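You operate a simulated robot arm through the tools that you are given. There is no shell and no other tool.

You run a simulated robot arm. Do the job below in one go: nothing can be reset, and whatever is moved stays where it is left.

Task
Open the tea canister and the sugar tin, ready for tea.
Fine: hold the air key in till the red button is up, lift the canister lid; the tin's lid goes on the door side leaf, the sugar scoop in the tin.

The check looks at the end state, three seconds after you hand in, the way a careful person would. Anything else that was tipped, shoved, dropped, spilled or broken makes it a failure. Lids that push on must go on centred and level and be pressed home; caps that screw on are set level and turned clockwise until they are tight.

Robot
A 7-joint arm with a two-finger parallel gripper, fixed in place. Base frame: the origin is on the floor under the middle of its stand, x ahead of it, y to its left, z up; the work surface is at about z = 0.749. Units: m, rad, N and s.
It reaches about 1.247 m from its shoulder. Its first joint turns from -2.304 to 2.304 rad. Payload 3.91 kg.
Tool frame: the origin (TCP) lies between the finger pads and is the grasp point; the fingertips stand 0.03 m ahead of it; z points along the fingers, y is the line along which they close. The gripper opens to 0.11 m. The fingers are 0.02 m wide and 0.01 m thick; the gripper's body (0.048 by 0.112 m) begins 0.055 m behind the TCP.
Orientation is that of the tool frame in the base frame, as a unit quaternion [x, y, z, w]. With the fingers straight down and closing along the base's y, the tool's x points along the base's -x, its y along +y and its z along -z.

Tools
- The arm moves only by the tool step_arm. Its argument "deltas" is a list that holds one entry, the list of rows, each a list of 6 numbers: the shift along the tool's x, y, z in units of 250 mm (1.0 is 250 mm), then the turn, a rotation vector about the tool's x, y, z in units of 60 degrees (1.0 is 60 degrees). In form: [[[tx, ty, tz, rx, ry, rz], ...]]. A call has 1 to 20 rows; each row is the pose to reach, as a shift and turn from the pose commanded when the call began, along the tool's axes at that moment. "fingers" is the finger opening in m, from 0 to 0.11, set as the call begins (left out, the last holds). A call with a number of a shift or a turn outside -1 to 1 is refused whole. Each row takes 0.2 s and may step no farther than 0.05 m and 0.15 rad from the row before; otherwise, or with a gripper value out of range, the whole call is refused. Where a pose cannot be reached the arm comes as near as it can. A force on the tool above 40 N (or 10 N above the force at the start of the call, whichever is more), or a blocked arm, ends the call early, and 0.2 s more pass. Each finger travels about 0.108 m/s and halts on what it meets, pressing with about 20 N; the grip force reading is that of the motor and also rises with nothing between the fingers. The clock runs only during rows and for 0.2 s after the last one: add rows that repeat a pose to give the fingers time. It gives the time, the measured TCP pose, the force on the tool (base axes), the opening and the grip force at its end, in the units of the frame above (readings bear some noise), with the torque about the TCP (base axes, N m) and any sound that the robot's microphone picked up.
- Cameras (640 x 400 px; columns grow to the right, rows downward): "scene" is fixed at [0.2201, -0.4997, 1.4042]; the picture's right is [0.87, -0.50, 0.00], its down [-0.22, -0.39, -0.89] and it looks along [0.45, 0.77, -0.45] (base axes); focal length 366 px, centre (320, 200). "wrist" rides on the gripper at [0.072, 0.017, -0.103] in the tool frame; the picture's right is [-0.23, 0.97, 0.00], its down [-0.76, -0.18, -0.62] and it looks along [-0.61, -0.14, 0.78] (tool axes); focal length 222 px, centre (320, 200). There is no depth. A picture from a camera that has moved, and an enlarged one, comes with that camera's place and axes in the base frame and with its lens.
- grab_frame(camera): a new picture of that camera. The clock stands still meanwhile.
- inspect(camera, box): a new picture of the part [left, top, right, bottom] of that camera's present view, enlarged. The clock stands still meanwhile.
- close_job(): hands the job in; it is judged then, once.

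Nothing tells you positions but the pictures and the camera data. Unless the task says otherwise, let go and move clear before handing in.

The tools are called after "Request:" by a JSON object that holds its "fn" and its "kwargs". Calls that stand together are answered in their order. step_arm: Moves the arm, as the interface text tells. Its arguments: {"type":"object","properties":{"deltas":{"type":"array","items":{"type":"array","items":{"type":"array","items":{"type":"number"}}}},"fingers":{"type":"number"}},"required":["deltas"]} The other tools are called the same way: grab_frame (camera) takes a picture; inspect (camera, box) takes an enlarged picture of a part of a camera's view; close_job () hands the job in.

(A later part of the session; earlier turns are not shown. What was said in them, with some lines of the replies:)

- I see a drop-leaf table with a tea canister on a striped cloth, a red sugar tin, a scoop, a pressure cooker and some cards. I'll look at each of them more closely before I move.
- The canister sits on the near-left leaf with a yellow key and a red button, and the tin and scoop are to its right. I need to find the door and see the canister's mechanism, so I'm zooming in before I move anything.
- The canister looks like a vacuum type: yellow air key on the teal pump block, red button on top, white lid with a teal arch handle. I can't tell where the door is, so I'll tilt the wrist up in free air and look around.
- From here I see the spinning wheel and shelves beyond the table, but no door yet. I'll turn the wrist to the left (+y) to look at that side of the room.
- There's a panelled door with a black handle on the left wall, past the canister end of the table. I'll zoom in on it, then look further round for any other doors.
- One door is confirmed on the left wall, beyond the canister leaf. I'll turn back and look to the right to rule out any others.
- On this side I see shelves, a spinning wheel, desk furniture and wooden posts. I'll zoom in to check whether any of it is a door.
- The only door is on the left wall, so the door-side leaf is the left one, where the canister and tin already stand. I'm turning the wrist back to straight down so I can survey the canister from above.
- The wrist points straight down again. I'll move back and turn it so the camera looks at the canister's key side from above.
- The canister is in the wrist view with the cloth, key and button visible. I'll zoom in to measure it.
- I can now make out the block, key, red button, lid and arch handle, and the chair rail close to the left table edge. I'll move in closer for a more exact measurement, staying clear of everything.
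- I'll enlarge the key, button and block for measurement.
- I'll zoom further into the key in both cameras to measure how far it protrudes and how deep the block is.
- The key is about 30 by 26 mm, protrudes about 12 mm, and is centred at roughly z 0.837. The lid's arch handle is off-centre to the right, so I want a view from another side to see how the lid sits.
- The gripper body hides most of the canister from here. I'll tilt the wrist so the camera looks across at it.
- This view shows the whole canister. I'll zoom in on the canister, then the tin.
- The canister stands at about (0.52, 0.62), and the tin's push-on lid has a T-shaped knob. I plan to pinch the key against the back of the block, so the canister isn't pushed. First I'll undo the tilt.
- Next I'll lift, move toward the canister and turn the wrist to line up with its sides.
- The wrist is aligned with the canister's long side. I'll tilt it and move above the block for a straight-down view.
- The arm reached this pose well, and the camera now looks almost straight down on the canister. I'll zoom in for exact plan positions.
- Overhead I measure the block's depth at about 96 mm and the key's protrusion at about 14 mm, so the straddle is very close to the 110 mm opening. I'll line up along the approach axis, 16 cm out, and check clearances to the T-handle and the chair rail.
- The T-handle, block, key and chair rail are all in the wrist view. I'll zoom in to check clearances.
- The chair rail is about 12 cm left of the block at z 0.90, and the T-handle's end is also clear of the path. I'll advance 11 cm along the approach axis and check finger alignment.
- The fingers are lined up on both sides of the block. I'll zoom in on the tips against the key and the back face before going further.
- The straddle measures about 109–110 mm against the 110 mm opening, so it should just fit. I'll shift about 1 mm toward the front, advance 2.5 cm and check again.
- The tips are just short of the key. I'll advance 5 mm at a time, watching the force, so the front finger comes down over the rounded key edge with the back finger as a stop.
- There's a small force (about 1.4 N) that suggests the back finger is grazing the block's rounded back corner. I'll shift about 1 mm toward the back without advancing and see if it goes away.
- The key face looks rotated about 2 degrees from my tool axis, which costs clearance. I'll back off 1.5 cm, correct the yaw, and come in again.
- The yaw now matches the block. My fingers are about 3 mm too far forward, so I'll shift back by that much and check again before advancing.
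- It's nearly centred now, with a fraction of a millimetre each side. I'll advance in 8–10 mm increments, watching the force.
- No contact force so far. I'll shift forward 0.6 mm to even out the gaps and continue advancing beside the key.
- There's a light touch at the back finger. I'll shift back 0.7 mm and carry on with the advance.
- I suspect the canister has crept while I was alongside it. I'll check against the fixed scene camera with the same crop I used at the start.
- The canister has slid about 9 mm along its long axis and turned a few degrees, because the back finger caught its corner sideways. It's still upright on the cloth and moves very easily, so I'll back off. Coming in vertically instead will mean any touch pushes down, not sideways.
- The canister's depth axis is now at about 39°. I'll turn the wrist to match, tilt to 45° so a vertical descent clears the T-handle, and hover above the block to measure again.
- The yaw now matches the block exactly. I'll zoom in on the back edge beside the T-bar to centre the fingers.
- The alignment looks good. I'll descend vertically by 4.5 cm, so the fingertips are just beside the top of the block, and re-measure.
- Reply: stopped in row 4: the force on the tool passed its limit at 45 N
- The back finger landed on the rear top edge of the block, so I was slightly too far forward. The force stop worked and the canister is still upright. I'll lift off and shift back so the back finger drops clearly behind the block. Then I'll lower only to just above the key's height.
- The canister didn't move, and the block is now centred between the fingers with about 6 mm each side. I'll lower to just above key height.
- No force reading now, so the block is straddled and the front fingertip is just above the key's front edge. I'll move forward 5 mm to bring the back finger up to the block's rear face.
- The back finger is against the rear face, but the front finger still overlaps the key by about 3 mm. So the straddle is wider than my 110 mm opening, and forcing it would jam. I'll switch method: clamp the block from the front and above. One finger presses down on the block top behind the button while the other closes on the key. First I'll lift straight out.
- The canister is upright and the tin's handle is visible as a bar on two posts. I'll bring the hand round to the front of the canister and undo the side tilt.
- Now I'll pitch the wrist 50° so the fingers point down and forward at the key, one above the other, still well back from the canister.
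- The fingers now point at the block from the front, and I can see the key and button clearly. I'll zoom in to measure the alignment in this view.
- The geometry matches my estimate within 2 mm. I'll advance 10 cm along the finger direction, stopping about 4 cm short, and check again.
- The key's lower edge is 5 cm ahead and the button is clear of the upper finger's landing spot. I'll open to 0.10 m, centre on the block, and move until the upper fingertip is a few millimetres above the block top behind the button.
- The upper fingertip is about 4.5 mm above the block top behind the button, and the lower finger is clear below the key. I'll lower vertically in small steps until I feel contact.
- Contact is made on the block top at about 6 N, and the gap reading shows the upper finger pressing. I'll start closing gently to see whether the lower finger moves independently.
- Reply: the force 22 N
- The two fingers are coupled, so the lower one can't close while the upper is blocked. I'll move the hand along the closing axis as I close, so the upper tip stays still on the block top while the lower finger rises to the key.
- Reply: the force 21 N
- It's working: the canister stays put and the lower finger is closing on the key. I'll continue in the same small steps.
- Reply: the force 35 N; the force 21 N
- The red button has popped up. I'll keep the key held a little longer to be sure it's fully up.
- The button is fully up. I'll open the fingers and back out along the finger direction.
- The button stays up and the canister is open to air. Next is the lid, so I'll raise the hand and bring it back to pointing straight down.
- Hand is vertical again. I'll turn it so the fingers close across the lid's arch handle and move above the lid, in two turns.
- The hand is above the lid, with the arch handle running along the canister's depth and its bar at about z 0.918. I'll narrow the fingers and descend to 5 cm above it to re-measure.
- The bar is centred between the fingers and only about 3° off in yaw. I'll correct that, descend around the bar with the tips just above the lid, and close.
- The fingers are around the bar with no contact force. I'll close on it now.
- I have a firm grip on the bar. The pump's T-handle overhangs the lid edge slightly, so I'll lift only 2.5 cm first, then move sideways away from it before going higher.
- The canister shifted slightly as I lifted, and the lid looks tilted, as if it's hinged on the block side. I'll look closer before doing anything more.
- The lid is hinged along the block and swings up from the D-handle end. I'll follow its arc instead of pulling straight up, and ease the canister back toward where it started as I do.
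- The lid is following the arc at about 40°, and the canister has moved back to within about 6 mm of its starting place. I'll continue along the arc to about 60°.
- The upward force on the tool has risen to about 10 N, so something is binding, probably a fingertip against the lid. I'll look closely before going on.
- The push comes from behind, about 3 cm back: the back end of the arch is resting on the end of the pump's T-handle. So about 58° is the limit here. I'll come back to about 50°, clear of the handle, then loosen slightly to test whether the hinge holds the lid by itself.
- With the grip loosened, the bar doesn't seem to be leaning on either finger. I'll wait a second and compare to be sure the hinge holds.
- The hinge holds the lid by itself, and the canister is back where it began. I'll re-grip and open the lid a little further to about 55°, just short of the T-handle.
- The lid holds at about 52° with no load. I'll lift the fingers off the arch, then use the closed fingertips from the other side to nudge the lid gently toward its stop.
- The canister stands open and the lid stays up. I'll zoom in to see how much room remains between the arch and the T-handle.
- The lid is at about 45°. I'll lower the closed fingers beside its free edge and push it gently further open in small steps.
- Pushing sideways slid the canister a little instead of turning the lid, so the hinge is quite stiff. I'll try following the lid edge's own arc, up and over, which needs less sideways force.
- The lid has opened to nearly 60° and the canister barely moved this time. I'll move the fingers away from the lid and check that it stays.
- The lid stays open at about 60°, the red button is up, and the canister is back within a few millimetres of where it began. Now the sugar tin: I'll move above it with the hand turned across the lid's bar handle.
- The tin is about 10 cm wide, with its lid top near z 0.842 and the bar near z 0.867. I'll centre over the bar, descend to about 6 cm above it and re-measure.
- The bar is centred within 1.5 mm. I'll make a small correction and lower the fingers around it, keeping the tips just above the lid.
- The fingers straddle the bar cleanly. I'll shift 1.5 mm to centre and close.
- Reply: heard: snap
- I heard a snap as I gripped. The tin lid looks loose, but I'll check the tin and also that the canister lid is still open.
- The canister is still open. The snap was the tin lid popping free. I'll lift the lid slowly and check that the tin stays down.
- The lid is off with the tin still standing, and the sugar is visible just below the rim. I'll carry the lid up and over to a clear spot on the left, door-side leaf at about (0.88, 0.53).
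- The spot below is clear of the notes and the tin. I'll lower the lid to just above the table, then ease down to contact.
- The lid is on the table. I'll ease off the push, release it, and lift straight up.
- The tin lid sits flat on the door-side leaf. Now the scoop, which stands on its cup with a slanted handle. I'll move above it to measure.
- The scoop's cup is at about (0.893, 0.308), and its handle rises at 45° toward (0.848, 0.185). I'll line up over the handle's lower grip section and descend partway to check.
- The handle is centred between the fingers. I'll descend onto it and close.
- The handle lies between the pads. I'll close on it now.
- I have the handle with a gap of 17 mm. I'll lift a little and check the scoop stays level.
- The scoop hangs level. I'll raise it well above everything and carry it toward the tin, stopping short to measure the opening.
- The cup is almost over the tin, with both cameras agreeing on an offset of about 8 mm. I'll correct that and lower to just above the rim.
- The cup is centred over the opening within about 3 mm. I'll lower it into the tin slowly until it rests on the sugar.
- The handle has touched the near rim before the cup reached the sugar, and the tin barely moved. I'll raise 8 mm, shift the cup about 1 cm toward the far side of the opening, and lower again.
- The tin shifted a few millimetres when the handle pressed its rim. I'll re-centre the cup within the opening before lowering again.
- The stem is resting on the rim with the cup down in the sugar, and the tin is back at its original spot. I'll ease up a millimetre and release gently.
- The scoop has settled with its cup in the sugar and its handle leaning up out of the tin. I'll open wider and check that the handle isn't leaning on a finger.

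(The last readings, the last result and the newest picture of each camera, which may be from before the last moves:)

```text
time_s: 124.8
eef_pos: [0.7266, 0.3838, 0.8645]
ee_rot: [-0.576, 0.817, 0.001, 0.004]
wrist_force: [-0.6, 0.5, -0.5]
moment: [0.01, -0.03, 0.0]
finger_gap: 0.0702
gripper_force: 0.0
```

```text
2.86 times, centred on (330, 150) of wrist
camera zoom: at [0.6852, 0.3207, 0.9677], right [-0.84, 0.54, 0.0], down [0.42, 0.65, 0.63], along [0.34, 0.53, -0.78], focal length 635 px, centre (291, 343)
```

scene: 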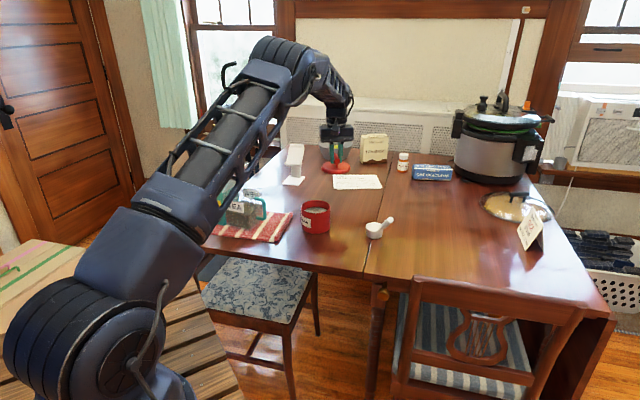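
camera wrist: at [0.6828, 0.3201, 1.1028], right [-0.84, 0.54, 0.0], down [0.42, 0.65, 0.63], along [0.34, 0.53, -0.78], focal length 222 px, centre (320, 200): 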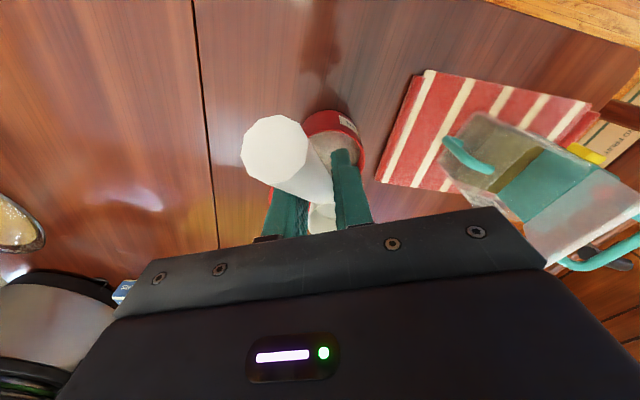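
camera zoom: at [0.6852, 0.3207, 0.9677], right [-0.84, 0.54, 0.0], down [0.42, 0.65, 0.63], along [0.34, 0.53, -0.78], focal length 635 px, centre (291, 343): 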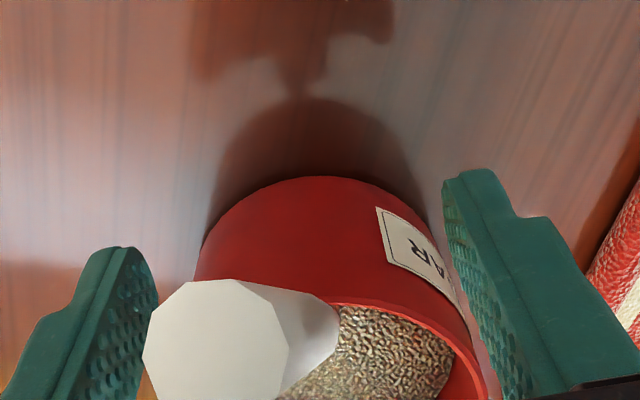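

The handle rests by itself against the rim. I'll lift the hand straight up and away.

Request:
{"fn": "step_arm", "kwargs": {"deltas": [[[0, 0, -0.06, 0, 0, 0], [0, 0, -0.16, 0, 0, 0], [0, 0, -0.3, 0, 0, 0], [0, 0, -0.46, 0, 0, 0], [0, 0, -0.62, 0, 0, 0], [0, 0, -0.78, 0, 0, 0], [0, 0, -0.9, 0, 0, 0]]]}}

Request:
{"fn": "grab_frame", "kwargs": {"camera": "scene"}}

Request:
{"fn": "inspect", "kwargs": {"camera": "scene", "box": [280, 170, 380, 245]}}

Request:
{"fn": "grab_frame", "kwargs": {"camera": "wrist"}}

```text
time_s: 126.3
eef_pos: [0.7274, 0.3809, 1.0876]
ee_rot: [-0.576, 0.818, 0.001, 0.003]
wrist_force: [0.5, 0.0, -0.6]
moment: [0.01, 0.0, 0.0]
finger_gap: 0.0699
gripper_force: 0.1
```

```text
taken
```

scene: 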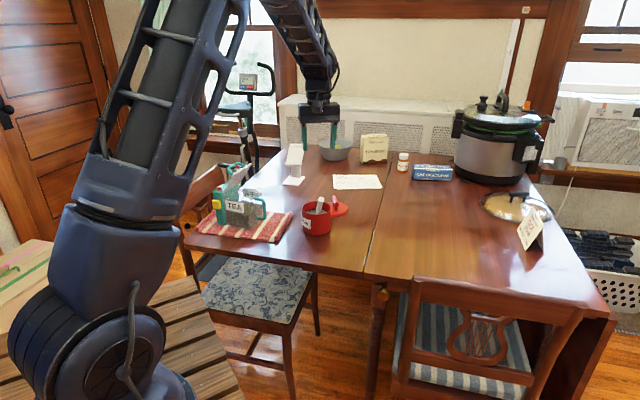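

```text
5.33 times, centred on (330, 208) of scene
camera zoom: at [0.2201, -0.4997, 1.4042], right [0.87, -0.5, 0.0], down [-0.22, -0.39, -0.89], along [0.45, 0.77, -0.45], focal length 1953 px, centre (267, 160)
```

zoom: 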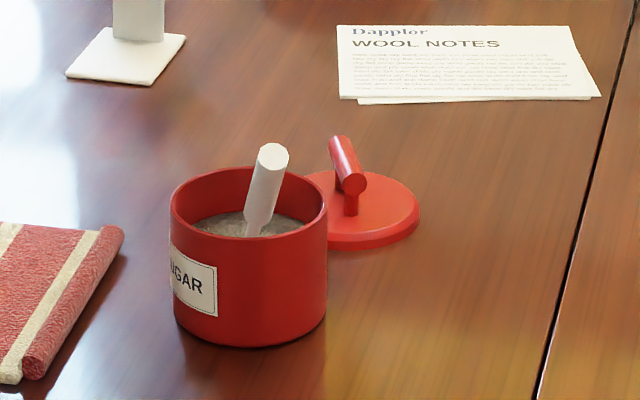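

```text
taken
camera wrist: at [0.6846, 0.3186, 1.1909], right [-0.84, 0.54, 0.0], down [0.42, 0.65, 0.63], along [0.34, 0.53, -0.78], focal length 222 px, centre (320, 200)
```

wrist: 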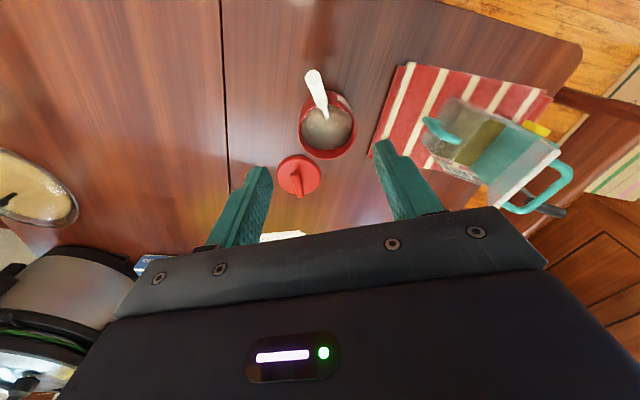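

The scoop stands in the tin and the lid is on the door-side leaf. I'll check the canister and the tin closely.

Request:
{"fn": "inspect", "kwargs": {"camera": "wrist", "box": [360, 50, 600, 220]}}

Request:
{"fn": "inspect", "kwargs": {"camera": "scene", "box": [190, 150, 310, 250]}}

Request:
{"fn": "inspect", "kwargs": {"camera": "wrist", "box": [260, 50, 380, 210]}}

```text
2.35 times, centred on (480, 135) of wrist
camera zoom: at [0.6846, 0.3186, 1.1909], right [-0.84, 0.54, 0.0], down [0.42, 0.65, 0.63], along [0.34, 0.53, -0.78], focal length 523 px, centre (-56, 353)
```

zoom: 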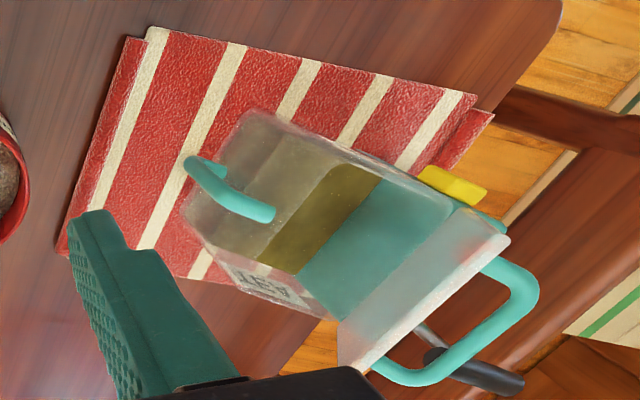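

```text
4.00 times, centred on (250, 200) of scene
camera zoom: at [0.2201, -0.4997, 1.4042], right [0.87, -0.5, 0.0], down [-0.22, -0.39, -0.89], along [0.45, 0.77, -0.45], focal length 1465 px, centre (600, 200)
```

zoom: 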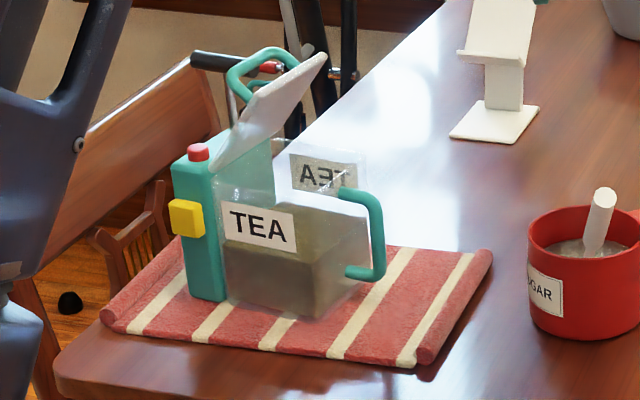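

```text
2.50 times, centred on (320, 130) of wrist
camera zoom: at [0.6846, 0.3186, 1.1909], right [-0.84, 0.54, 0.0], down [0.42, 0.65, 0.63], along [0.34, 0.53, -0.78], focal length 555 px, centre (320, 375)
```

zoom: 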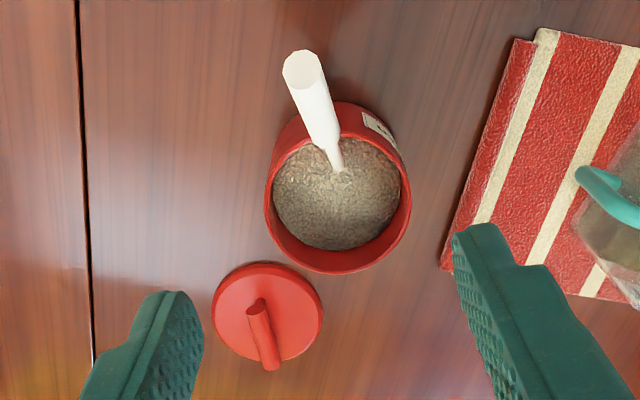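

All the pieces are in place. The canister is open with its red button up, and the lid hasn't moved in the last 45 seconds. The tin is open with the scoop in the sugar and its lid flat on the door-side leaf. The hand is empty and clear above the table, so I'm handing in.

Request:
{"fn": "close_job", "kwargs": {}}

```text
The job is handed in.
```

I've opened the tea canister and the sugar tin, and the job is handed in. I don't have the check's result.

- **Canister:** I held the air key in until the red button popped up. The lid turned out to be hinged, so it's swung open to about 60°, just short of the pump handle. It stayed there on its own for the rest of the job.
- **Sugar tin:** The lid snapped free and is lying flat on the left leaf, the side nearest the door. The scoop is in the tin, with its cup in the sugar and its handle leaning on the rim.

**Things that moved:**
- **Canister:** it slid about 2 cm along its cloth while I worked. It ended within about 1 cm of where it started, turned by several degrees. I also set a finger down on the back edge of its top, and the arm stopped itself at about 45 N; I saw no damage.
- **Tin:** it shifted a few millimetres as the scoop went in and ended close to its original spot.

I saw nothing else on the table disturbed. The hand is empty and clear above the table.
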